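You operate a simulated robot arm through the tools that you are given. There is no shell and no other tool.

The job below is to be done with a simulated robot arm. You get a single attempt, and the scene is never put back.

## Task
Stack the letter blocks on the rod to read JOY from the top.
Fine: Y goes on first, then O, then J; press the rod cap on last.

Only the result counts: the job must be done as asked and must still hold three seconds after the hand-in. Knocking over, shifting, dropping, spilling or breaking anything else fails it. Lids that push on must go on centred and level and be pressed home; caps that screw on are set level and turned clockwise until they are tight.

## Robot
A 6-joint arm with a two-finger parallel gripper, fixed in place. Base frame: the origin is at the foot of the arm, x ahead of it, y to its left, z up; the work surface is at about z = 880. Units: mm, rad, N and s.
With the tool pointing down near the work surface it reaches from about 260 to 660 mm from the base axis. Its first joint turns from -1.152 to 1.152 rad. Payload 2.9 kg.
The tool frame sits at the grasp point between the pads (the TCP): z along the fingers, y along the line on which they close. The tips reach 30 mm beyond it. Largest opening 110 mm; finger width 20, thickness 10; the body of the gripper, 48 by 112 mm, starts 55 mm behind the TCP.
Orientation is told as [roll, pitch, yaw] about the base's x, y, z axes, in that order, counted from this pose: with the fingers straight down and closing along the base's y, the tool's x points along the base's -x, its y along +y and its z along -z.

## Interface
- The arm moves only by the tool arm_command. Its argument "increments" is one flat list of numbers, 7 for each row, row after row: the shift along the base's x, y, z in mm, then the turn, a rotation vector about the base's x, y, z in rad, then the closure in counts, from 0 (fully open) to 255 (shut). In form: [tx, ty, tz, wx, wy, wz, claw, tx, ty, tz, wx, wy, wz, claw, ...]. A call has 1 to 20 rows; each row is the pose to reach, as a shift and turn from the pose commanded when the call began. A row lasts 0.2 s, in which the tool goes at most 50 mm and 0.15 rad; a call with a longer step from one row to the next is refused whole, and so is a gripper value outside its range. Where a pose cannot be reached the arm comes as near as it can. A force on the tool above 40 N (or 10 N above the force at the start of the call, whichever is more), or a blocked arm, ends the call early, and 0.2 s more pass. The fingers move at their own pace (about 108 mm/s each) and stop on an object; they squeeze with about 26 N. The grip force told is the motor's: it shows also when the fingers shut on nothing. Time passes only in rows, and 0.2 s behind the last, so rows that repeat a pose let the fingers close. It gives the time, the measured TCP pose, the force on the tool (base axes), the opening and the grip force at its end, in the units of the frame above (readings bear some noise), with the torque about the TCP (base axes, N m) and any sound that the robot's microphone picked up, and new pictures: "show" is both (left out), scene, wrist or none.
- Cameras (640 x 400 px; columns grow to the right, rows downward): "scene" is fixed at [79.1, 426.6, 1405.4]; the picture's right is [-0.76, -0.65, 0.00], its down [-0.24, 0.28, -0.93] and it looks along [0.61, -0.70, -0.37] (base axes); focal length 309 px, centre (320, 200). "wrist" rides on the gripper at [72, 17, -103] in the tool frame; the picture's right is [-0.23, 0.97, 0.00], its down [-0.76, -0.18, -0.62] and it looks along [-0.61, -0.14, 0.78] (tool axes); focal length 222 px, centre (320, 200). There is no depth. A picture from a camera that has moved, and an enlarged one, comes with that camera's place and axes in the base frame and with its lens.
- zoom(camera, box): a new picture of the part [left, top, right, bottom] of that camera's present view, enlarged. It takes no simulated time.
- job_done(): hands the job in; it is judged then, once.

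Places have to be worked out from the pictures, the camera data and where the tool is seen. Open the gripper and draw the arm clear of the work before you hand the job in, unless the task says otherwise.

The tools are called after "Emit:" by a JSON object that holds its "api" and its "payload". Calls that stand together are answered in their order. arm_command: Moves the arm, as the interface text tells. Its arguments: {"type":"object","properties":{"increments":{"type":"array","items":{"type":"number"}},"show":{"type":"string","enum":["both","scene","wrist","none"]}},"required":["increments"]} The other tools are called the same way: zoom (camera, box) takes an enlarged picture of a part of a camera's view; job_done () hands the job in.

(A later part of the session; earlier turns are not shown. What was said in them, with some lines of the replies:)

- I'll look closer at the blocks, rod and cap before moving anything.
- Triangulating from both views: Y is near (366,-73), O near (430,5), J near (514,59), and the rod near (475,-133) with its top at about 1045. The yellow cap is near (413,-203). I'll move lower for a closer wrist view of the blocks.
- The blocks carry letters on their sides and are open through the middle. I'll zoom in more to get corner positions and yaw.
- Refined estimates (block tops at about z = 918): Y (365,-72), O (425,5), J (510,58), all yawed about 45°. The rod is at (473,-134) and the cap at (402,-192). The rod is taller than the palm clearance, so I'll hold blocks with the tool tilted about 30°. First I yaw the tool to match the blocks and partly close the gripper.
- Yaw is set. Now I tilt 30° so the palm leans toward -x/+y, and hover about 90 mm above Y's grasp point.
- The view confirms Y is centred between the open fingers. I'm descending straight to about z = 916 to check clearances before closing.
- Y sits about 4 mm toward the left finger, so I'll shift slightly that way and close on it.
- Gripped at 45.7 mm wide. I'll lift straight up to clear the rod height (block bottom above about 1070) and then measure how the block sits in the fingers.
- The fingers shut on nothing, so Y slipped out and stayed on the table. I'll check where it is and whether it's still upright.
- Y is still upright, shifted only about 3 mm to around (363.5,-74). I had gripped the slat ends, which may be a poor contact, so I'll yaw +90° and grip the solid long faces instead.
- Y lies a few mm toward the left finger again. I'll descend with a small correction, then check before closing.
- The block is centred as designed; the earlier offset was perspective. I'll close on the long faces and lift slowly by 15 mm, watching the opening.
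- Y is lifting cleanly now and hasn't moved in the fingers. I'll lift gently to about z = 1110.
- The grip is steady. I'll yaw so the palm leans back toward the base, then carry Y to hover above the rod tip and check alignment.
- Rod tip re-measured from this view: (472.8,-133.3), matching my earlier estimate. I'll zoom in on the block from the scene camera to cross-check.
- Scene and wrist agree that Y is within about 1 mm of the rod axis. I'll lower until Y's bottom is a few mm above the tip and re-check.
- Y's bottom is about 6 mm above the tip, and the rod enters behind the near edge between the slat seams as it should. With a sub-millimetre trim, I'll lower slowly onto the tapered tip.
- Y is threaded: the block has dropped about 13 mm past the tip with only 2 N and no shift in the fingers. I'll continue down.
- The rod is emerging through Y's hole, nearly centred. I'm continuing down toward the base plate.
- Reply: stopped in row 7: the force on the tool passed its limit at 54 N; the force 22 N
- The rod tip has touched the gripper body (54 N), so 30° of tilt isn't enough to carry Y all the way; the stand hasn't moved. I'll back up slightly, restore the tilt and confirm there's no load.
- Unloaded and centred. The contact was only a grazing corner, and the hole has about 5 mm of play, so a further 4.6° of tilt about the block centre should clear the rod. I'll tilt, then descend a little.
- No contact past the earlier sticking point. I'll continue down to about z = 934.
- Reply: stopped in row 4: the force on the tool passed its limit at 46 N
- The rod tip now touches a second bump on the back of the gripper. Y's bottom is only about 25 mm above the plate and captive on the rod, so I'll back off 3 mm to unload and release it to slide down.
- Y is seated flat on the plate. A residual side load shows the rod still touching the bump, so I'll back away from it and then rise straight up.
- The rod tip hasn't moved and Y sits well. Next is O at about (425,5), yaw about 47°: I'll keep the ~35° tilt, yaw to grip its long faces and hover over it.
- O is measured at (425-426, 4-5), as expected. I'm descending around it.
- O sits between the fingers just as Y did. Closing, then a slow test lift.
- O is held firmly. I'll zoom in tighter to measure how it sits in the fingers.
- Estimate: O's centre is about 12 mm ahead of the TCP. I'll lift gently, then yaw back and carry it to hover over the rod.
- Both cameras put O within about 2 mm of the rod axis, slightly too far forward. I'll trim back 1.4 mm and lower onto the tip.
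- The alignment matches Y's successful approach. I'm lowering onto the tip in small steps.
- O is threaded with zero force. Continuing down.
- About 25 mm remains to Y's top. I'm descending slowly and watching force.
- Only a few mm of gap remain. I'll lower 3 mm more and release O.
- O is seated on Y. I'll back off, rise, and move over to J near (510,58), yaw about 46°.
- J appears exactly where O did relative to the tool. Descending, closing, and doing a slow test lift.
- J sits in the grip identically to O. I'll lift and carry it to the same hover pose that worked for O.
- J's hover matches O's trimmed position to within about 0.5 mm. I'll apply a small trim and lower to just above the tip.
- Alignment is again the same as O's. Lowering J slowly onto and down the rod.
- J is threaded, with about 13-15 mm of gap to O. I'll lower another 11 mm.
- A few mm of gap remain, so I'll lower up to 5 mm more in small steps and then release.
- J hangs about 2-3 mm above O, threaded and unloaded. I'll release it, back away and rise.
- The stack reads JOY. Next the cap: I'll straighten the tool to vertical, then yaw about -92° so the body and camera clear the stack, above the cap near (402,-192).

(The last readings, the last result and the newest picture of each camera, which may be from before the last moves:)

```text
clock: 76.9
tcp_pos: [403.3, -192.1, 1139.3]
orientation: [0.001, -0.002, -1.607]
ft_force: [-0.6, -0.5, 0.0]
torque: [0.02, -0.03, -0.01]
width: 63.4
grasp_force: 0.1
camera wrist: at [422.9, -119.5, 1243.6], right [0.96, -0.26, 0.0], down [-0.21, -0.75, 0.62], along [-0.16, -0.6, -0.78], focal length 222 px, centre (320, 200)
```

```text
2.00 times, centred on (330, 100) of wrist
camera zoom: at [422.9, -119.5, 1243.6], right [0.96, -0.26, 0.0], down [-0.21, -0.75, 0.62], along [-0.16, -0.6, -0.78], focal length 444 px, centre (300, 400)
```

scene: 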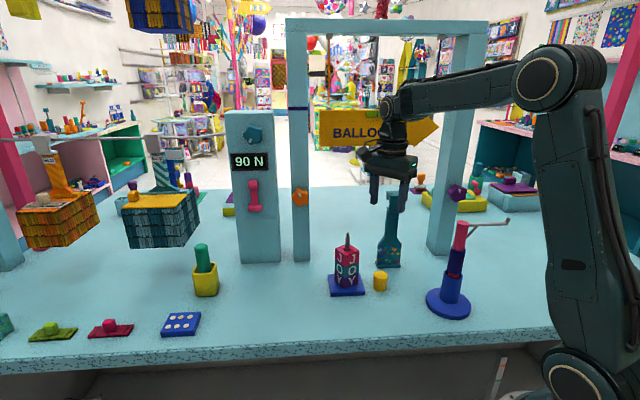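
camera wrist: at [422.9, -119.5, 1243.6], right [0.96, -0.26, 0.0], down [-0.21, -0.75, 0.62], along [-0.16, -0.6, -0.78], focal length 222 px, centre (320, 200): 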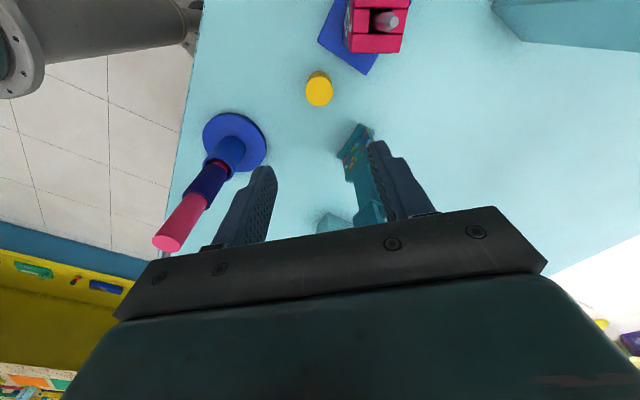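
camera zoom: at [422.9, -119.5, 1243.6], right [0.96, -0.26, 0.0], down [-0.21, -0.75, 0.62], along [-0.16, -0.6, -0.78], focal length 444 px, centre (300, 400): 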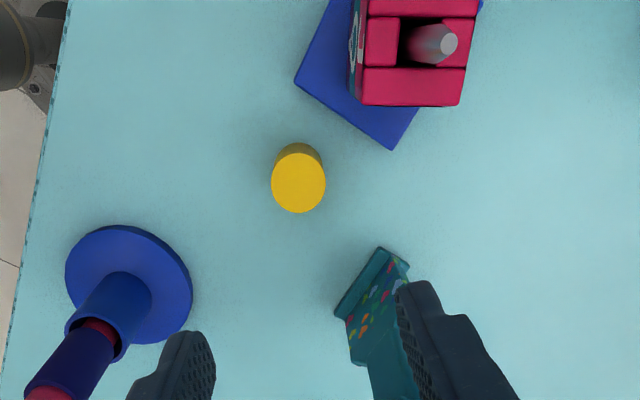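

The cap measures near (402.3,-190.5) and the rod tip at (472.4,-133). I'm descending partway over the cap for a better look, narrowing the opening to about 56 mm.

Emit:
{"api": "arm_command", "payload": {"increments": [0, 1, -40, 0, 0, 0, 125, 0, 1, -80, 0, 0, 0, 125, 0, 1, -115, 0, 0, 0, 125, 0, 1, -140, 0, 0, 0, 125, 0, 1, -150, 0, 0, 0, 125, 0, 1, -150, 0, 0, 0, 125]}}

Emit:
{"api": "zoom", "payload": {"camera": "wrist", "box": [240, 60, 420, 220]}}

Emit:
{"api": "zoom", "payload": {"camera": "scene", "box": [330, 210, 430, 310]}}

```text
clock: 78.3
tcp_pos: [404.1, -192.8, 989.3]
orientation: [-0.002, -0.002, -1.604]
ft_force: [-0.4, -0.6, -1.0]
torque: [0.01, 0.03, 0.0]
width: 56.2
grasp_force: 0.0
camera wrist: at [422.5, -118.3, 1093.5], right [0.97, -0.26, 0.0], down [-0.2, -0.75, 0.62], along [-0.16, -0.6, -0.78], focal length 222 px, centre (320, 200)
```

scene: 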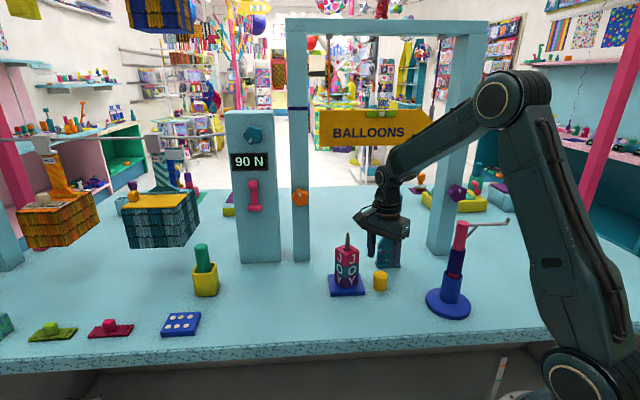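
wrist: 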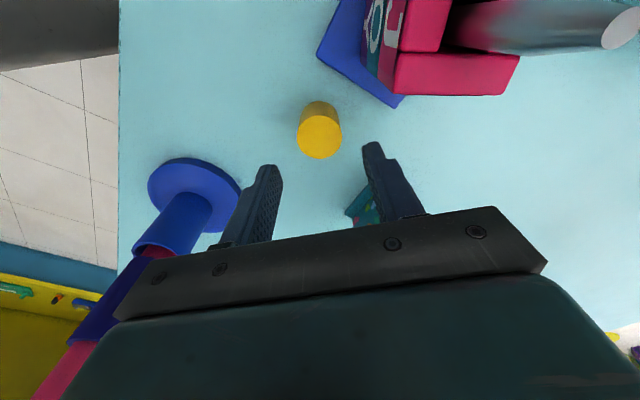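

```text
2.50 times, centred on (330, 140) of wrist
camera zoom: at [422.5, -118.3, 1093.5], right [0.97, -0.26, 0.0], down [-0.2, -0.75, 0.62], along [-0.16, -0.6, -0.78], focal length 555 px, centre (295, 350)
```

zoom: 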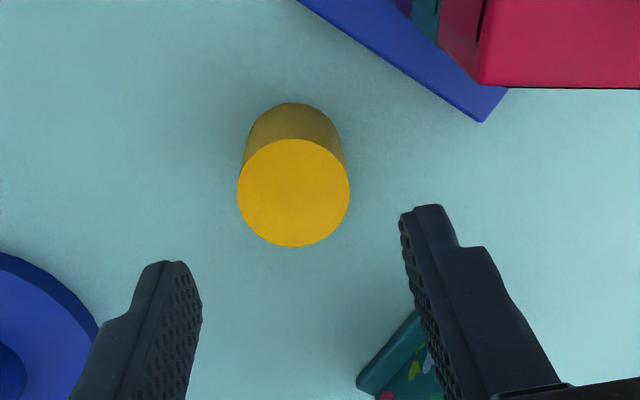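

```text
4.00 times, centred on (380, 260) of scene
camera zoom: at [79.1, 426.6, 1405.4], right [-0.76, -0.65, 0.0], down [-0.24, 0.28, -0.93], along [0.61, -0.7, -0.37], focal length 1234 px, centre (80, -40)
```

zoom: 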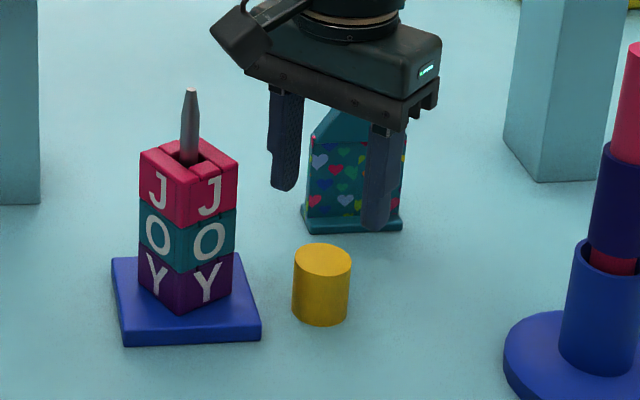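

The cap is within 1 mm of the tool axis. I'll descend so the fingertips overlap it by about 25 mm, then close.

Emit:
{"api": "arm_command", "payload": {"increments": [-0.5, 0.5, -20, 0, 0, 0, 125, -0.5, 0.5, -40, 0, 0, 0, 125, -0.5, 0.5, -55, 0, 0, 0, 125, -0.5, 0.5, -64, 0, 0, 0, 125, -0.5, 0.5, -64, 0, 0, 0, 125]}}

Emit:
{"api": "zoom", "payload": {"camera": "wrist", "box": [240, 100, 420, 230]}}

Emit:
{"api": "zoom", "payload": {"camera": "scene", "box": [320, 210, 430, 310]}}

```text
clock: 79.5
tcp_pos: [403.2, -191.1, 925.4]
orientation: [0.0, -0.002, -1.609]
ft_force: [0.8, 1.0, 0.5]
torque: [0.0, 0.01, -0.03]
width: 56.2
grasp_force: 0.1
camera wrist: at [421.8, -118.4, 1029.4], right [0.97, -0.26, 0.0], down [-0.2, -0.75, 0.62], along [-0.16, -0.6, -0.78], focal length 222 px, centre (320, 200)
```

scene: 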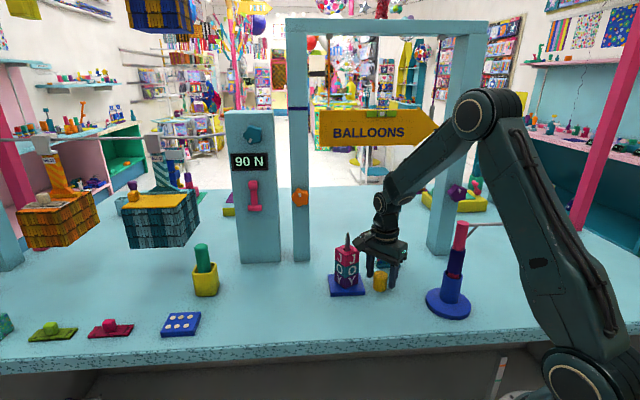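
wrist: 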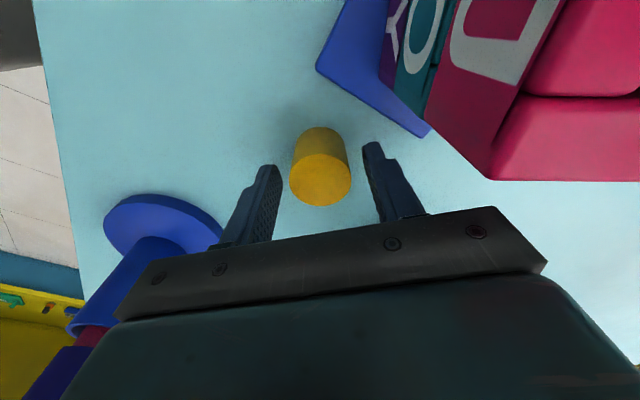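

```text
3.08 times, centred on (330, 165) of wrist
camera zoom: at [421.8, -118.4, 1029.4], right [0.97, -0.26, 0.0], down [-0.2, -0.75, 0.62], along [-0.16, -0.6, -0.78], focal length 684 px, centre (289, 308)
```

zoom: 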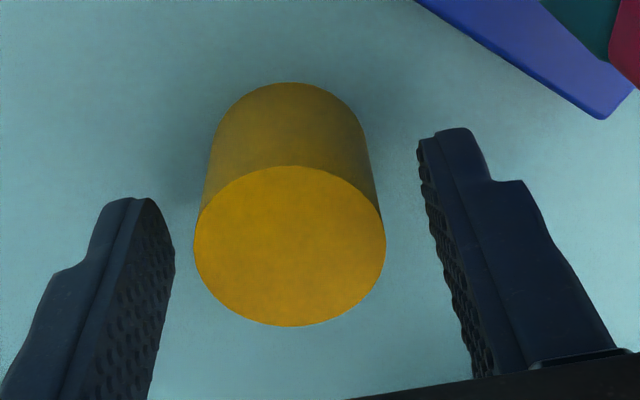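

```text
4.00 times, centred on (375, 260) of scene
camera zoom: at [79.1, 426.6, 1405.4], right [-0.76, -0.65, 0.0], down [-0.24, 0.28, -0.93], along [0.61, -0.7, -0.37], focal length 1234 px, centre (100, -40)
```

zoom: 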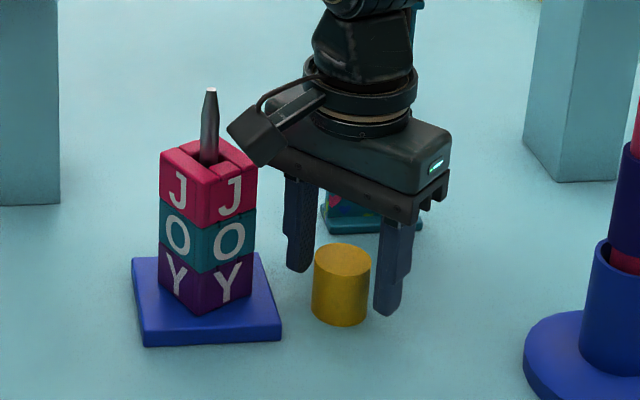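

The cap is centred between the fingers. Closing, then a slow test lift.

Emit:
{"api": "arm_command", "payload": {"increments": [0, 0, 0, 0, 0, 0, 255, 0, 0, 0, 0, 0, 0, 255, 0, 0, 0, 0, 0, 0, 255, 0, 0, 0, 0, 0, 0, 255], "show": "none"}}

Emit:
{"api": "arm_command", "payload": {"increments": [0, 0, 1, 0, 0, 0, 255, 0, 0, 3, 0, 0, 0, 255, 0, 0, 6, 0, 0, 0, 255, 0, 0, 10, 0, 0, 0, 255, 0, 0, 15, 0, 0, 0, 255, 0, 0, 20, 0, 0, 0, 255]}}

Emit:
{"api": "zoom", "payload": {"camera": "wrist", "box": [240, 100, 420, 230]}}

Emit:
{"api": "zoom", "payload": {"camera": "scene", "box": [320, 210, 430, 310]}}

```text
clock: 80.5
tcp_pos: [403.5, -191.5, 926.0]
orientation: [0.0, -0.002, -1.605]
ft_force: [0.2, 0.3, -0.6]
torque: [0.0, 0.02, 0.0]
width: 39.8
grasp_force: 26.1
```

```text
clock: 81.9
tcp_pos: [403.7, -191.5, 945.6]
orientation: [0.001, -0.002, -1.604]
ft_force: [-0.8, 0.3, 0.1]
torque: [-0.01, -0.02, -0.01]
width: 39.9
grasp_force: 26.3
camera wrist: at [421.8, -118.2, 1049.9], right [0.97, -0.26, 0.0], down [-0.2, -0.75, 0.62], along [-0.16, -0.6, -0.78], focal length 222 px, centre (320, 200)
```

scene: 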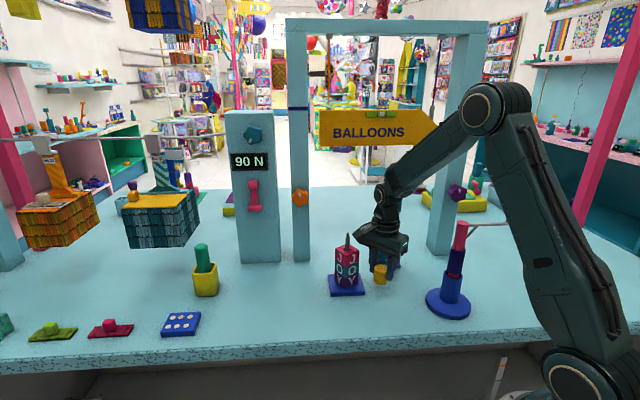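
wrist: 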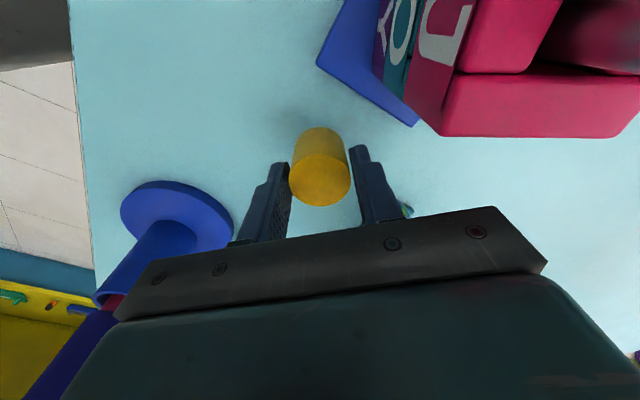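

```text
3.08 times, centred on (330, 165) of wrist
camera zoom: at [421.8, -118.2, 1049.9], right [0.97, -0.26, 0.0], down [-0.2, -0.75, 0.62], along [-0.16, -0.6, -0.78], focal length 684 px, centre (289, 308)
```

zoom: 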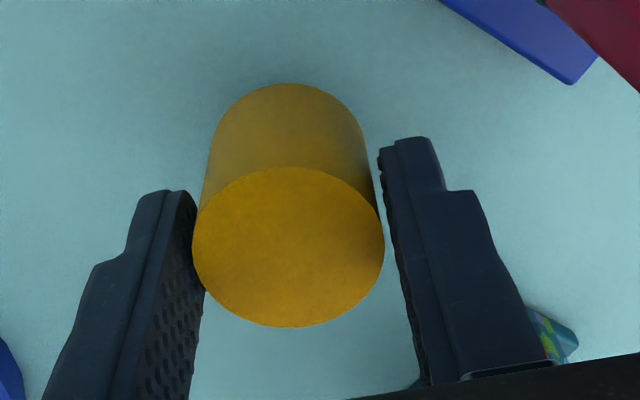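

```text
4.00 times, centred on (375, 260) of scene
camera zoom: at [79.1, 426.6, 1405.4], right [-0.76, -0.65, 0.0], down [-0.24, 0.28, -0.93], along [0.61, -0.7, -0.37], focal length 1234 px, centre (100, -40)
```

zoom: 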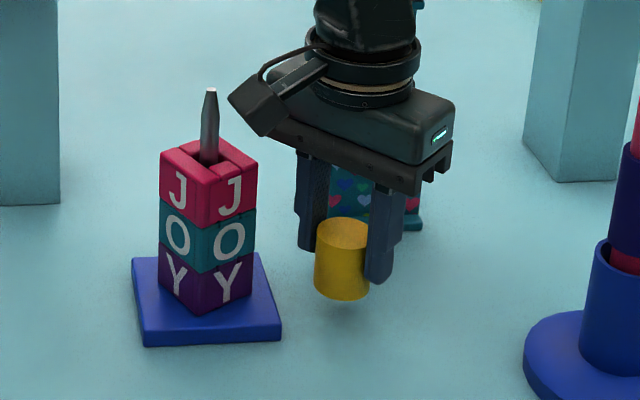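

The cap is lifted cleanly. I'll raise it above rod-top height and move it over the rod tip to check alignment.

Emit:
{"api": "arm_command", "payload": {"increments": [0, 0, 8, 0, 0, 0, 255, 0, 0, 22, 0, 0, 0, 255, 0, 0, 42, 0, 0, 0, 255, 0, 0, 66, 0, 0, 0, 255, 0, 0, 92, 0, 0, 0, 255, 0, 0, 118, 0, 0, 0, 255, 0, 0, 143, 0, 0, 0, 255, 0, 0, 163, 0, 0, 0, 255, 0, 0, 176, 0, 0, 0, 255, 0, 0, 180, 0, 0, 0, 255, 8, 6.5, 180, 0, 0, 0, 255, 22, 18, 180, 0, 0, 0, 255, 38, 31, 180, 0, 0, 0, 255, 54, 44, 180, 0, 0, 0, 255, 66, 54, 180, 0, 0, 0, 255, 70.1, 57.4, 180, 0, 0, 0, 255, 70.1, 57.4, 180, 0, 0, 0, 255]}}

Emit:
{"api": "zoom", "payload": {"camera": "scene", "box": [310, 180, 390, 260]}}

Emit:
{"api": "zoom", "payload": {"camera": "wrist", "box": [260, 60, 400, 220]}}

```text
clock: 85.5
tcp_pos: [474.1, -133.1, 1126.6]
orientation: [0.0, -0.002, -1.603]
ft_force: [-0.3, 0.3, -1.4]
torque: [0.03, -0.02, 0.01]
width: 39.6
grasp_force: 26.1
camera wrist: at [492.5, -60.3, 1229.7], right [0.97, -0.26, 0.0], down [-0.2, -0.75, 0.62], along [-0.16, -0.6, -0.78], focal length 222 px, centre (320, 200)
```

scene: 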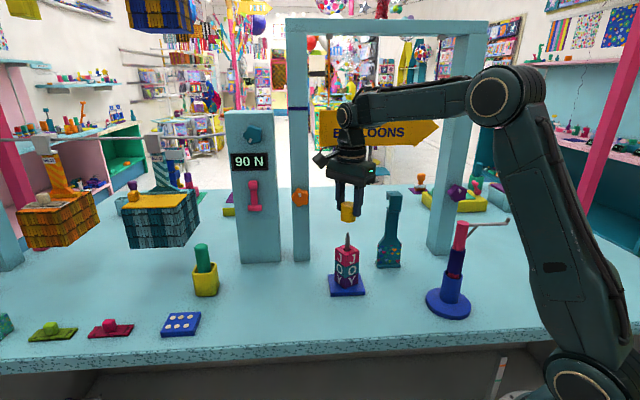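
wrist: 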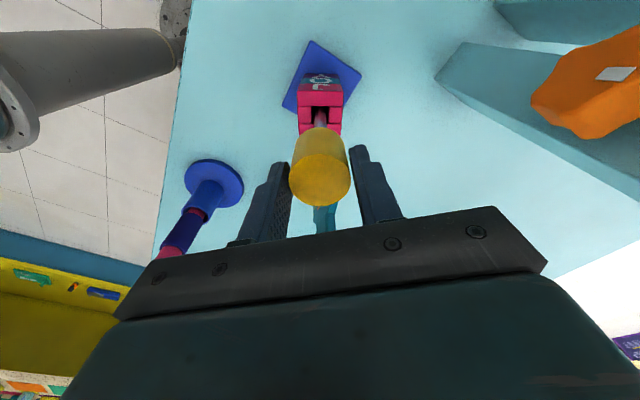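

```text
5.00 times, centred on (350, 220) of scene
camera zoom: at [79.1, 426.6, 1405.4], right [-0.76, -0.65, 0.0], down [-0.24, 0.28, -0.93], along [0.61, -0.7, -0.37], focal length 1543 px, centre (170, 100)
```

zoom: 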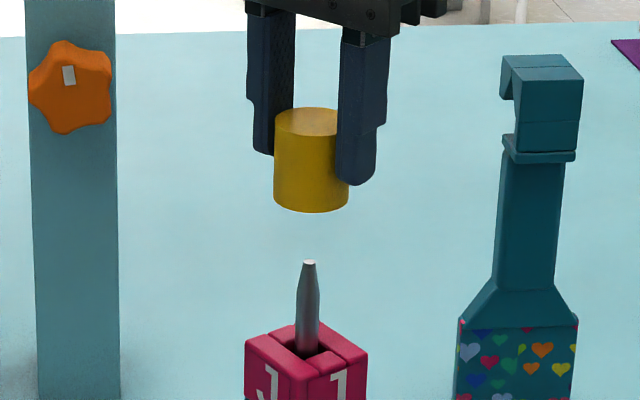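

```text
2.50 times, centred on (330, 140) of wrist
camera zoom: at [492.5, -60.3, 1229.7], right [0.97, -0.26, 0.0], down [-0.2, -0.75, 0.62], along [-0.16, -0.6, -0.78], focal length 555 px, centre (295, 350)
```

zoom: 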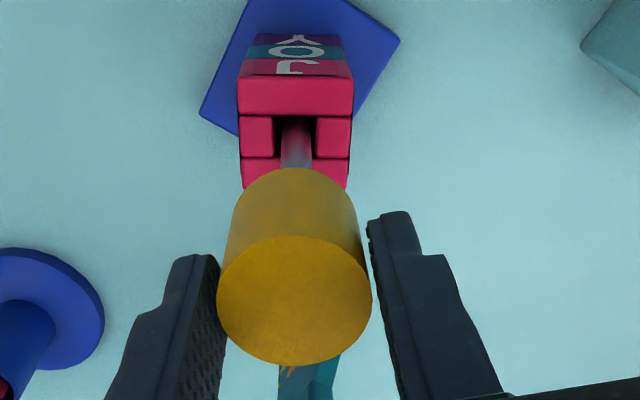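

Scene and wrist both put the cap within about 1 mm of the rod axis. With a 0.7 mm trim, I'll lower to just above the tip and look again.

Emit:
{"api": "arm_command", "payload": {"increments": [0, -0.7, -8, 0, 0, 0, 255, 0, -0.7, -16, 0, 0, 0, 255, 0, -0.7, -23, 0, 0, 0, 255, 0, -0.7, -28, 0, 0, 0, 255, 0, -0.7, -28, 0, 0, 0, 255]}}

Emit:
{"api": "zoom", "payload": {"camera": "scene", "box": [320, 195, 380, 265]}}

Emit:
{"api": "zoom", "payload": {"camera": "wrist", "box": [260, 60, 400, 220]}}

```text
clock: 86.7
tcp_pos: [473.0, -133.7, 1098.2]
orientation: [0.0, -0.002, -1.606]
ft_force: [0.3, 1.1, 0.5]
torque: [-0.01, 0.0, 0.03]
width: 39.8
grasp_force: 25.8
camera wrist: at [492.0, -61.7, 1202.0], right [0.97, -0.26, 0.0], down [-0.2, -0.75, 0.62], along [-0.16, -0.6, -0.78], focal length 222 px, centre (320, 200)
```

scene: 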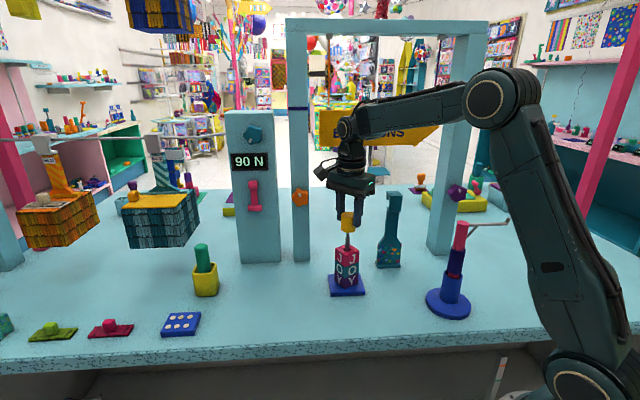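
wrist: 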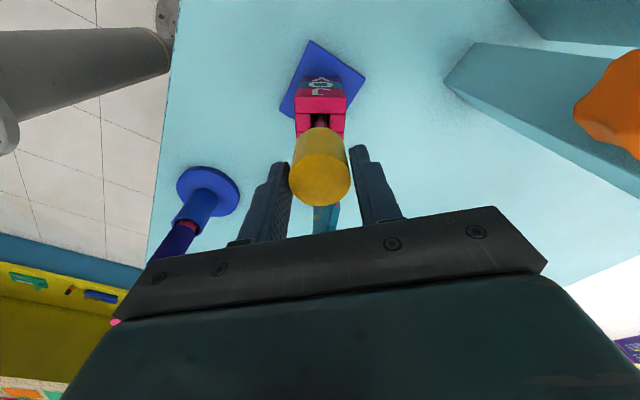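

```text
5.71 times, centred on (350, 230) of scene
camera zoom: at [79.1, 426.6, 1405.4], right [-0.76, -0.65, 0.0], down [-0.24, 0.28, -0.93], along [0.61, -0.7, -0.37], focal length 1763 px, centre (149, 29)
```

zoom: 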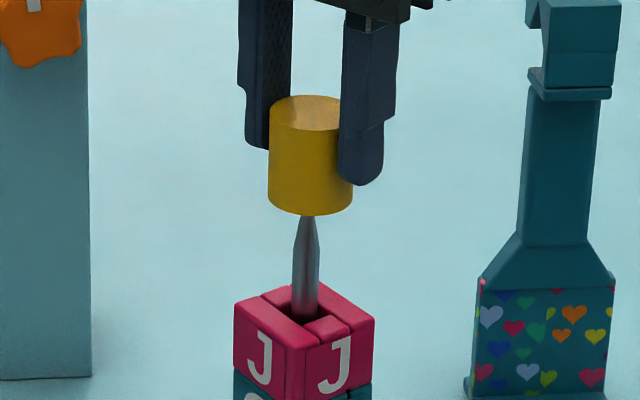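

```text
2.50 times, centred on (330, 140) of wrist
camera zoom: at [492.0, -61.7, 1202.0], right [0.97, -0.26, 0.0], down [-0.2, -0.75, 0.62], along [-0.16, -0.6, -0.78], focal length 555 px, centre (295, 350)
```

zoom: 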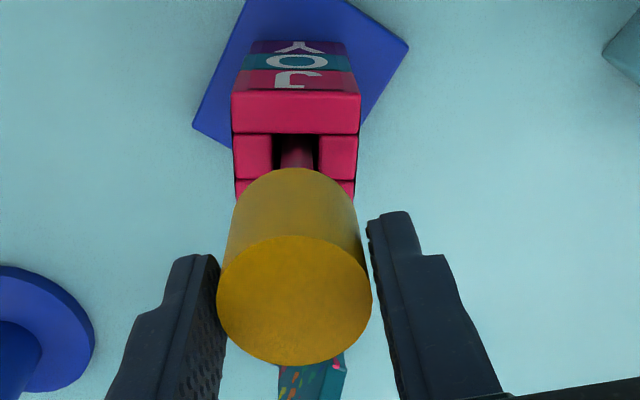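

The cap is on-axis in both views, just above the tip. I'm lowering in 2 mm steps, watching force.

Emit:
{"api": "arm_command", "payload": {"increments": [0, 0, -2, 0, 0, 0, 255, 0, 0, -4, 0, 0, 0, 255, 0, 0, -6, 0, 0, 0, 255, 0, 0, -8, 0, 0, 0, 255, 0, 0, -10, 0, 0, 0, 255, 0, 0, -12, 0, 0, 0, 255, 0, 0, -14, 0, 0, 0, 255, 0, 0, -16, 0, 0, 0, 255]}}

Emit:
{"api": "zoom", "payload": {"camera": "scene", "box": [320, 195, 380, 265]}}

Emit:
{"api": "zoom", "payload": {"camera": "wrist", "box": [260, 60, 400, 220]}}

```text
clock: 88.5
tcp_pos: [473.2, -134.3, 1081.3]
orientation: [0.0, -0.002, -1.607]
ft_force: [-0.1, -0.1, -0.6]
torque: [0.03, 0.01, -0.01]
width: 39.1
grasp_force: 26.1
camera wrist: at [492.0, -61.6, 1185.4], right [0.97, -0.26, 0.0], down [-0.2, -0.75, 0.62], along [-0.16, -0.6, -0.78], focal length 222 px, centre (320, 200)
```

scene: 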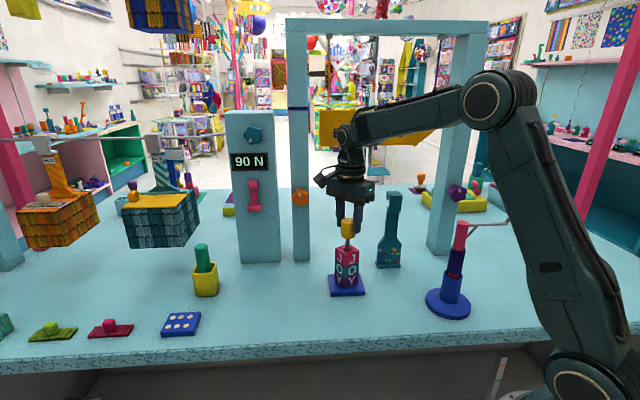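
wrist: 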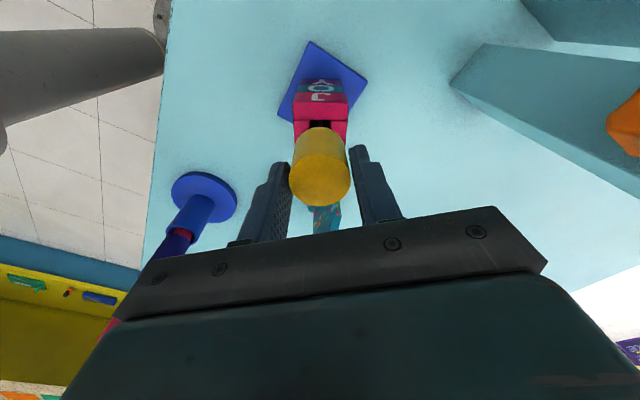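

```text
5.71 times, centred on (350, 230) of scene
camera zoom: at [79.1, 426.6, 1405.4], right [-0.76, -0.65, 0.0], down [-0.24, 0.28, -0.93], along [0.61, -0.7, -0.37], focal length 1763 px, centre (149, 29)
```

zoom: 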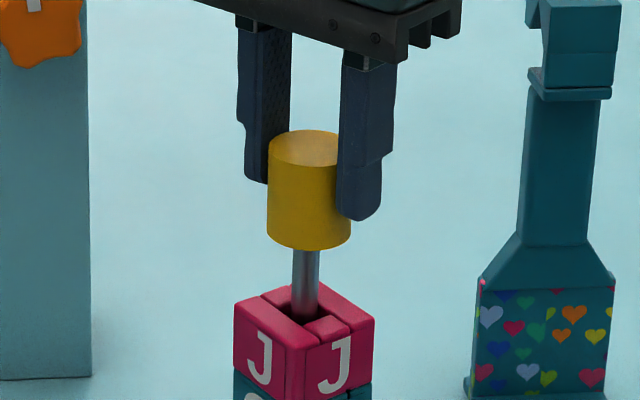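

```text
2.50 times, centred on (330, 140) of wrist
camera zoom: at [492.0, -61.6, 1185.4], right [0.97, -0.26, 0.0], down [-0.2, -0.75, 0.62], along [-0.16, -0.6, -0.78], focal length 555 px, centre (295, 350)
```

zoom: 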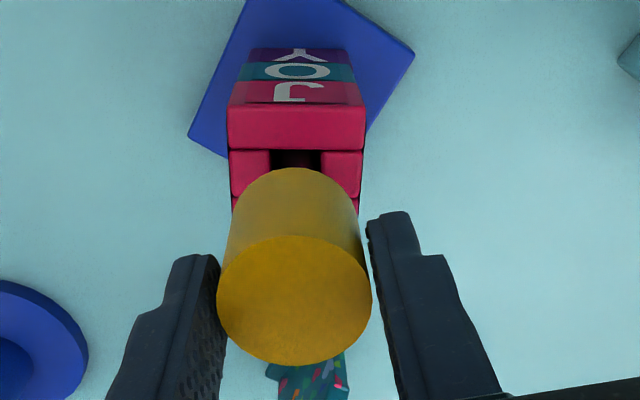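

The cap has slid 8-10 mm over the rod with no force. Continuing down slowly until it seats.

Emit:
{"api": "arm_command", "payload": {"increments": [0, 0, -2, 0, 0, 0, 255, 0, 0, -4, 0, 0, 0, 255, 0, 0, -6, 0, 0, 0, 255, 0, 0, -8, 0, 0, 0, 255, 0, 0, -10, 0, 0, 0, 255, 0, 0, -12, 0, 0, 0, 255, 0, 0, -14, 0, 0, 0, 255, 0, 0, -16, 0, 0, 0, 255]}}

Emit:
{"api": "zoom", "payload": {"camera": "scene", "box": [320, 195, 380, 265]}}

Emit:
{"api": "zoom", "payload": {"camera": "wrist", "box": [260, 60, 400, 220]}}

```text
clock: 90.3
tcp_pos: [472.7, -134.8, 1065.3]
orientation: [-0.002, -0.002, -1.605]
ft_force: [0.4, -1.2, -0.7]
torque: [0.02, 0.0, 0.02]
width: 39.2
grasp_force: 25.8
camera wrist: at [492.4, -61.6, 1169.4], right [0.97, -0.26, 0.0], down [-0.2, -0.75, 0.62], along [-0.16, -0.6, -0.78], focal length 222 px, centre (320, 200)
```

scene: 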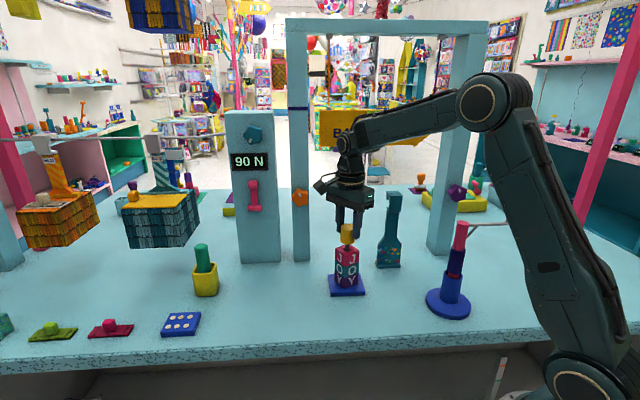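
wrist: 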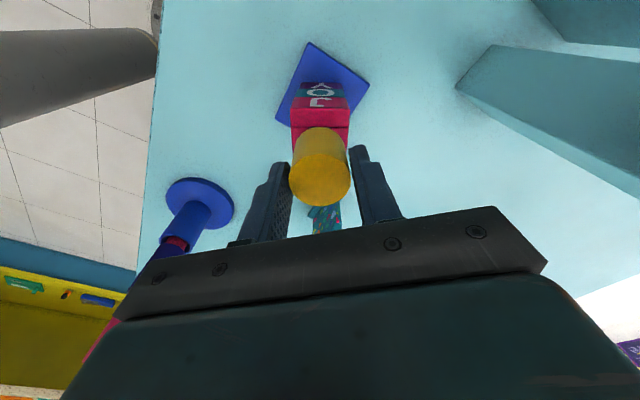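

```text
5.71 times, centred on (350, 230) of scene
camera zoom: at [79.1, 426.6, 1405.4], right [-0.76, -0.65, 0.0], down [-0.24, 0.28, -0.93], along [0.61, -0.7, -0.37], focal length 1763 px, centre (149, 29)
```

zoom: 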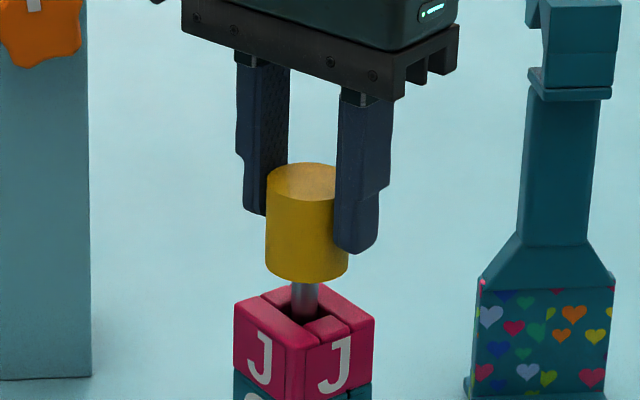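

```text
2.50 times, centred on (330, 140) of wrist
camera zoom: at [492.4, -61.6, 1169.4], right [0.97, -0.26, 0.0], down [-0.2, -0.75, 0.62], along [-0.16, -0.6, -0.78], focal length 555 px, centre (295, 350)
```

zoom: 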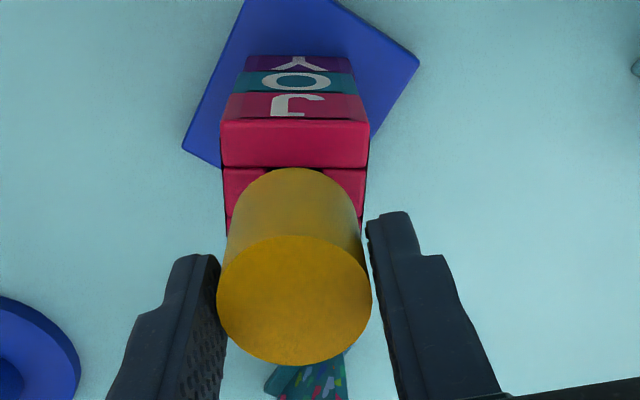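

Still no resistance and the cap sits level. Continuing in 2 mm steps.

Emit:
{"api": "arm_command", "payload": {"increments": [0, 0, -2, 0, 0, 0, 255, 0, 0, -4, 0, 0, 0, 255, 0, 0, -6, 0, 0, 0, 255, 0, 0, -8, 0, 0, 0, 255, 0, 0, -10, 0, 0, 0, 255]}}

Emit:
{"api": "zoom", "payload": {"camera": "scene", "box": [320, 195, 380, 265]}}

Emit:
{"api": "zoom", "payload": {"camera": "wrist", "box": [260, 60, 400, 220]}}

```text
clock: 91.5
tcp_pos: [473.0, -133.7, 1057.7]
orientation: [0.005, -0.002, -1.605]
ft_force: [1.4, 0.1, 20.5]
torque: [0.0, 0.2, 0.34]
width: 39.2
grasp_force: 26.3
heard: snap
camera wrist: at [492.2, -61.6, 1161.1], right [0.97, -0.26, 0.01], down [-0.21, -0.75, 0.62], along [-0.16, -0.6, -0.78], focal length 222 px, centre (320, 200)
```

scene: 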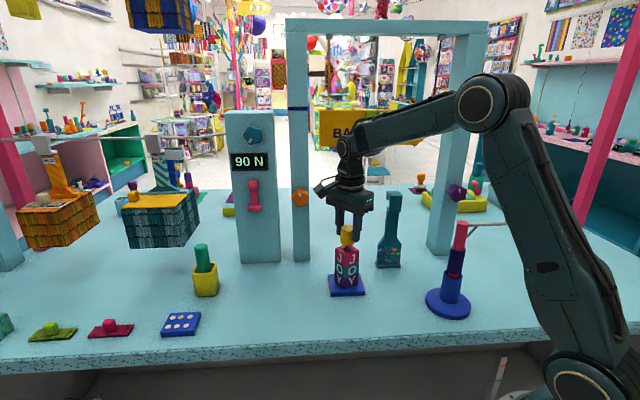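
wrist: 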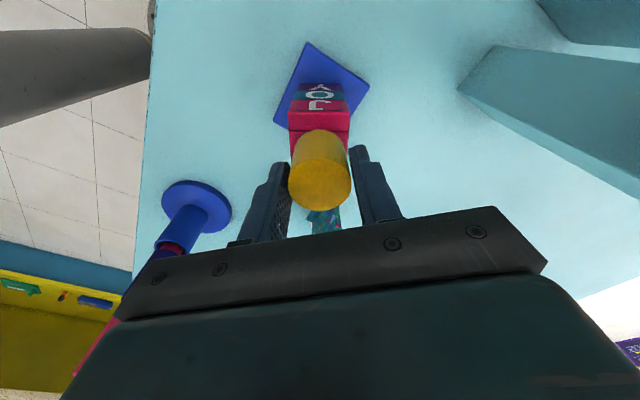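

```text
5.71 times, centred on (350, 230) of scene
camera zoom: at [78.9, 426.7, 1405.4], right [-0.76, -0.65, 0.0], down [-0.24, 0.28, -0.93], along [0.61, -0.7, -0.37], focal length 1763 px, centre (149, 29)
```

zoom: 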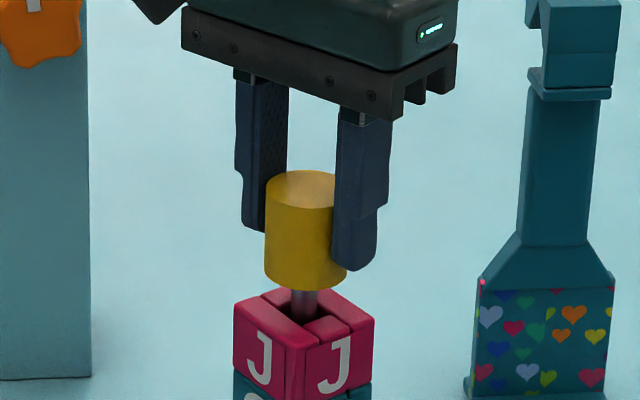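

```text
2.50 times, centred on (330, 140) of wrist
camera zoom: at [492.2, -61.6, 1161.1], right [0.97, -0.26, 0.01], down [-0.21, -0.75, 0.62], along [-0.16, -0.6, -0.78], focal length 555 px, centre (295, 350)
```

zoom: 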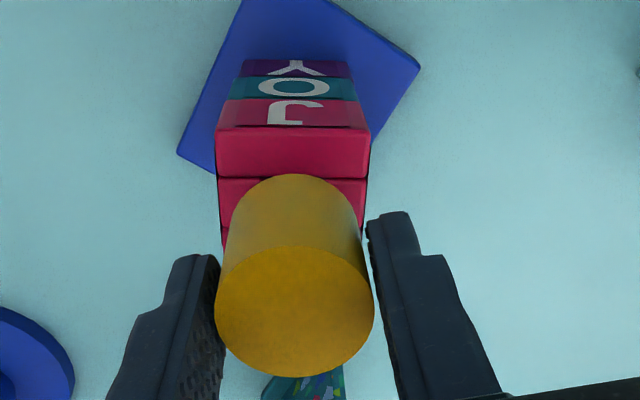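

A snap was heard and the force rose to 20 N, so the cap has seated on the rod. I'll release it, rise clear and inspect.

Emit:
{"api": "arm_command", "payload": {"increments": [0, 0, 1.5, 0, 0, 0, 255, 0, 0, 1.5, 0, 0, 0, 120, 0, 0, 1.5, 0, 0, 0, 120, 0, 0, 1.5, 0, 0, 0, 120, 0, 0, 15, 0, 0, 0, 120, 0, 0, 40, 0, 0, 0, 120, 0, 0, 65, 0, 0, 0, 120, 0, 0, 65, 0, 0, 0, 120]}}

Emit:
{"api": "zoom", "payload": {"camera": "scene", "box": [315, 205, 385, 305]}}

Emit:
{"api": "zoom", "payload": {"camera": "wrist", "box": [240, 40, 420, 220]}}

```text
clock: 93.3
tcp_pos: [473.8, -134.5, 1120.1]
orientation: [0.0, -0.003, -1.607]
ft_force: [-0.6, -0.3, 0.1]
torque: [0.0, -0.03, -0.01]
width: 58.5
grasp_force: 0.1
camera wrist: at [492.4, -61.5, 1224.6], right [0.97, -0.26, 0.0], down [-0.2, -0.75, 0.62], along [-0.16, -0.6, -0.78], focal length 222 px, centre (320, 200)
```

scene: 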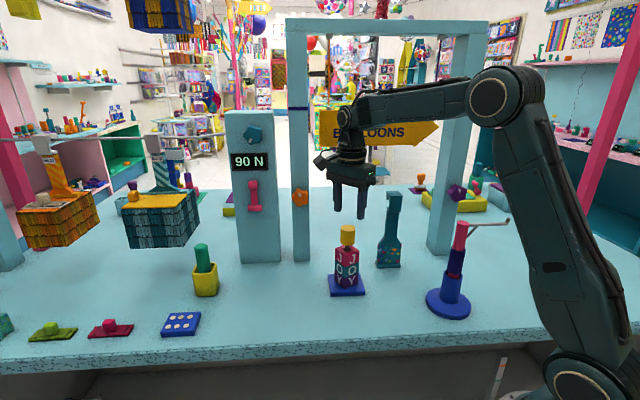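
wrist: 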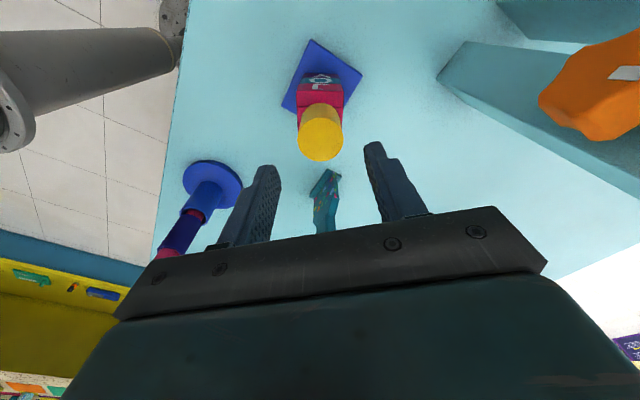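

```text
4.00 times, centred on (350, 255) of scene
camera zoom: at [79.1, 426.6, 1405.4], right [-0.76, -0.65, 0.0], down [-0.24, 0.28, -0.93], along [0.61, -0.7, -0.37], focal length 1234 px, centre (200, -20)
```

zoom: 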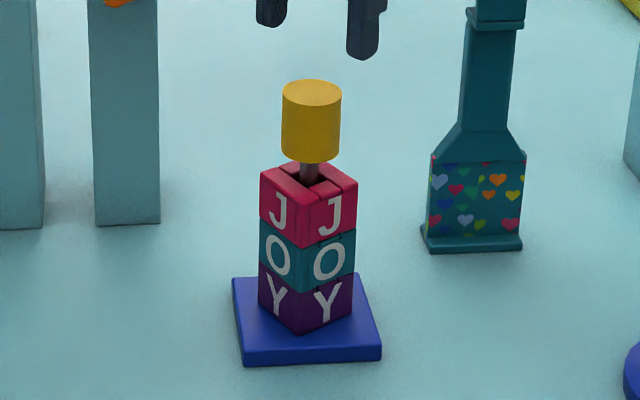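

```text
2.22 times, centred on (330, 130) of wrist
camera zoom: at [492.4, -61.5, 1224.6], right [0.97, -0.26, 0.0], down [-0.2, -0.75, 0.62], along [-0.16, -0.6, -0.78], focal length 494 px, centre (298, 356)
```

zoom: 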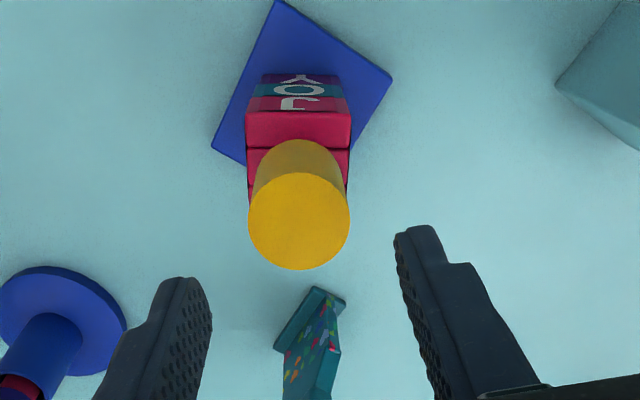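

The cap is on, centred and level, with JOY below it. To confirm it is fully home, I'll close the fingers and press gently on the centre of its top.

Emit:
{"api": "arm_command", "payload": {"increments": [0, 0, 0, 0, 0, 0, 255, 0, 0, 0, 0, 0, 0, 255, 0, 0, -10, 0, 0, 0, 255, 0, 0, -20, 0, 0, 0, 255, 0, 0, -28, 0, 0, 0, 255, 0, 0, -31, 0, 0, 0, 255, 0, 0, -33, 0, 0, 0, 255]}}

Emit:
{"api": "zoom", "payload": {"camera": "scene", "box": [315, 205, 385, 305]}}

```text
clock: 94.9
tcp_pos: [473.7, -134.6, 1087.5]
orientation: [0.0, -0.003, -1.605]
ft_force: [-0.9, -0.1, 0.5]
torque: [-0.01, -0.03, 0.01]
width: 0.2
grasp_force: 26.2
camera wrist: at [492.4, -61.7, 1191.6], right [0.97, -0.26, 0.0], down [-0.2, -0.75, 0.62], along [-0.16, -0.6, -0.78], focal length 222 px, centre (320, 200)
```

scene: 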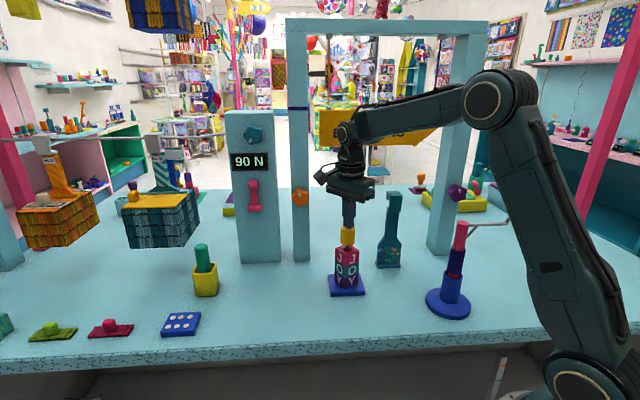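
wrist: 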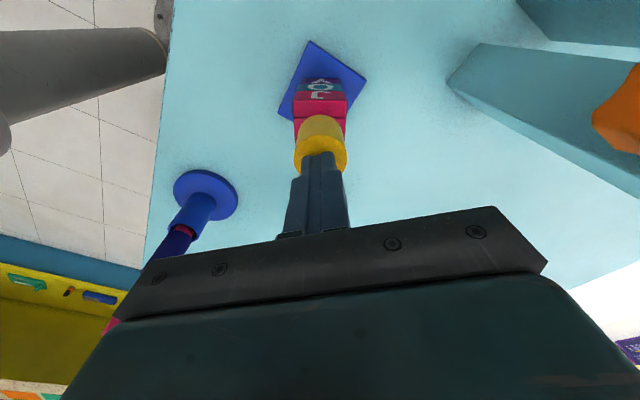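

```text
4.00 times, centred on (350, 255) of scene
camera zoom: at [79.1, 426.6, 1405.4], right [-0.76, -0.65, 0.0], down [-0.24, 0.28, -0.93], along [0.61, -0.7, -0.37], focal length 1234 px, centre (200, -20)
```

zoom: 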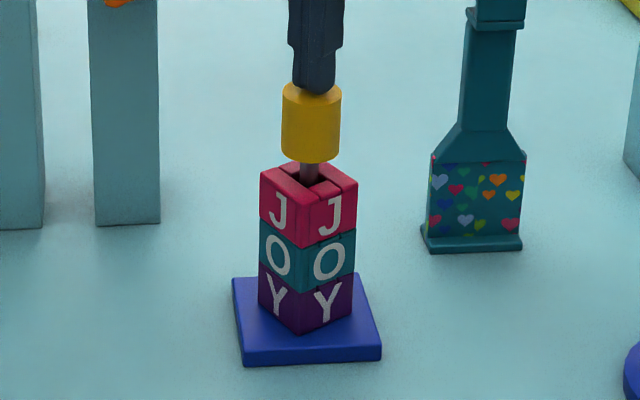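

The fingertips are centred just above the cap. I'm pressing down in 1 mm steps.

Emit:
{"api": "arm_command", "payload": {"increments": [0, 0, -1, 0, 0, 0, 255, 0, 0, -2, 0, 0, 0, 255, 0, 0, -3, 0, 0, 0, 255, 0, 0, -4, 0, 0, 0, 255, 0, 0, -5, 0, 0, 0, 255, 0, 0, -6, 0, 0, 0, 255]}}

Emit:
{"api": "zoom", "payload": {"camera": "scene", "box": [315, 205, 385, 305]}}

```text
clock: 96.4
tcp_pos: [473.3, -135.4, 1086.0]
orientation: [0.007, -0.004, -1.607]
ft_force: [-3.3, 1.0, 6.1]
torque: [0.02, 0.09, -0.04]
width: 0.0
grasp_force: 25.9
stopped in row 6: the force on the tool passed its limit at 41 N (the readings are from after the stop); the commanded pose is now the measured one
camera wrist: at [491.7, -61.6, 1189.7], right [0.97, -0.26, 0.01], down [-0.21, -0.75, 0.62], along [-0.16, -0.6, -0.78], focal length 222 px, centre (320, 200)
```

scene: 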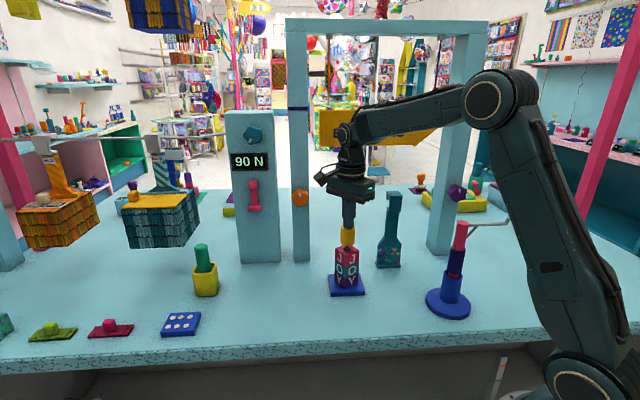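
wrist: 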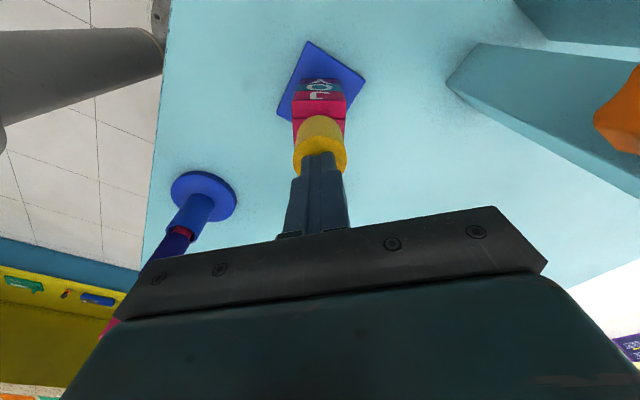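

```text
4.00 times, centred on (350, 255) of scene
camera zoom: at [78.9, 426.6, 1405.4], right [-0.76, -0.65, 0.0], down [-0.24, 0.28, -0.93], along [0.61, -0.7, -0.37], focal length 1234 px, centre (200, -20)
```

zoom: 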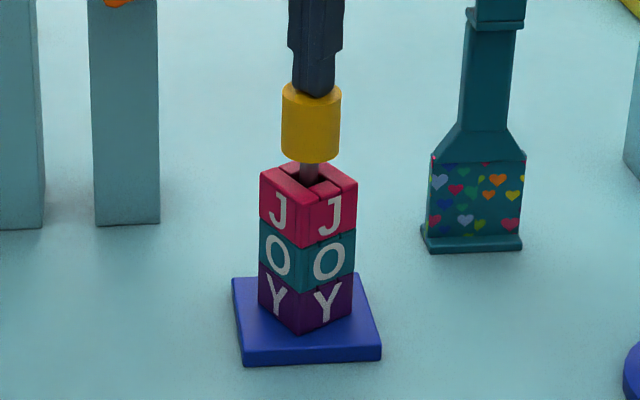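

The cap took 41 N without moving, so it is fully home. I'll rise straight up, open the gripper and draw the arm clear.

Emit:
{"api": "arm_command", "payload": {"increments": [0, 0, 10, 0, 0, 0, 255, 0, 0, 40, 0, 0, 0, 255, 0, 0, 80, 0, 0, 0, 255, 0, 0, 120, 0, 0, 0, 200, -15, 15, 150, 0, 0, 0, 100, -35, 40, 160, 0, 0, 0, 0, -55, 70, 160, 0, 0, 0, 0, -75, 100, 160, 0, 0, 0, 0, -90, 125, 160, 0, 0, 0, 0, -90, 125, 160, 0, 0, 0, 0]}}

Emit:
{"api": "zoom", "payload": {"camera": "scene", "box": [315, 205, 405, 305]}}

```text
clock: 98.6
tcp_pos: [384.7, -9.5, 1244.8]
orientation: [0.007, -0.003, -1.606]
ft_force: [-0.2, 0.5, -0.3]
torque: [0.02, 0.0, 0.0]
width: 110.1
grasp_force: 0.0
camera wrist: at [402.4, 63.7, 1348.9], right [0.97, -0.26, 0.01], down [-0.21, -0.75, 0.62], along [-0.16, -0.6, -0.78], focal length 222 px, centre (320, 200)
```

scene: 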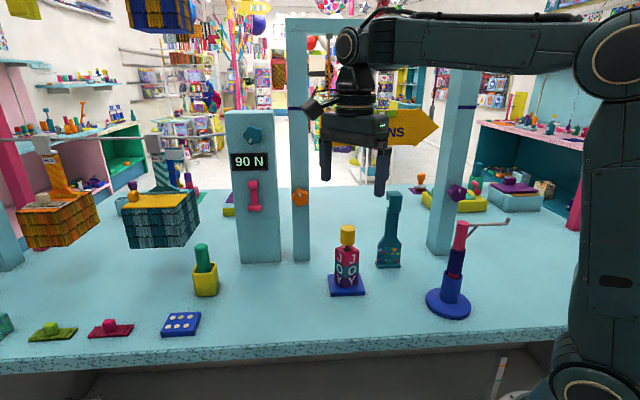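
wrist: 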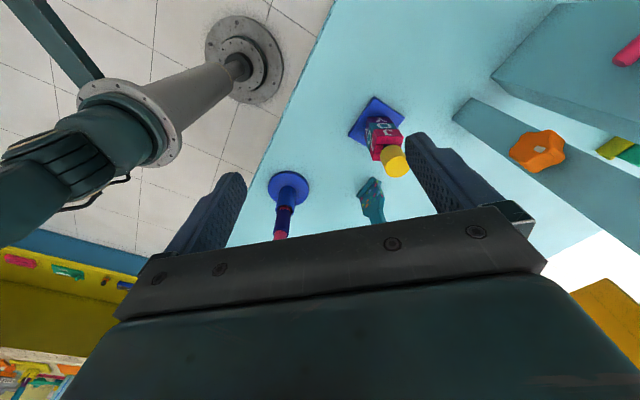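

```text
4.00 times, centred on (360, 255) of scene
camera zoom: at [79.1, 426.6, 1405.4], right [-0.76, -0.65, 0.0], down [-0.24, 0.28, -0.93], along [0.61, -0.7, -0.37], focal length 1234 px, centre (160, -20)
```

zoom: 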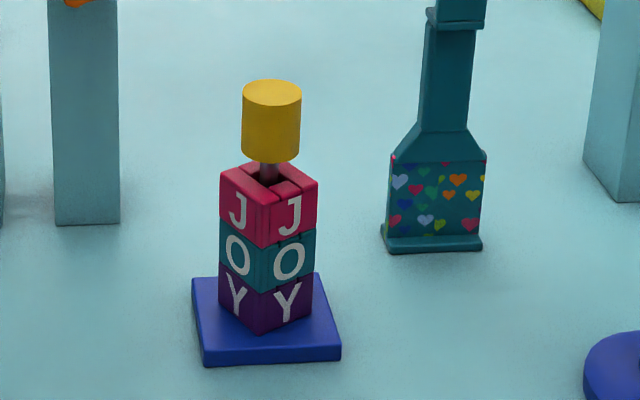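

The stack reads J-O-Y from the top, the cap is level, centred and seated, nothing else has moved, and the arm is clear with the gripper open. I'm handing the job in.

Emit:
{"api": "job_done", "payload": {}}

```text
The job is handed in.
```

The blocks are on the rod and read JOY from the top: Y went on first, then O, then J. The cap is pressed on last. It snapped into place and did not move when I pressed on it with about 41 N.

- **Cap position:** it stops about 10 mm above J, with a short length of rod showing, because the rod bottoms out inside it. It looks centred and level from both cameras.
- **Y block:** my first grip on Y slipped, so it stayed on the table and shifted a few millimetres; I picked it up again. Lowering it, the rod tip hit the back of the gripper twice (54 N and 46 N). I released Y about 25 mm above the base plate and it slid down the rod to sit flat.
- **Surroundings:** the stand did not shift in either contact, and nothing else on the table looks disturbed. The gripper is open and the arm is clear of the stack.
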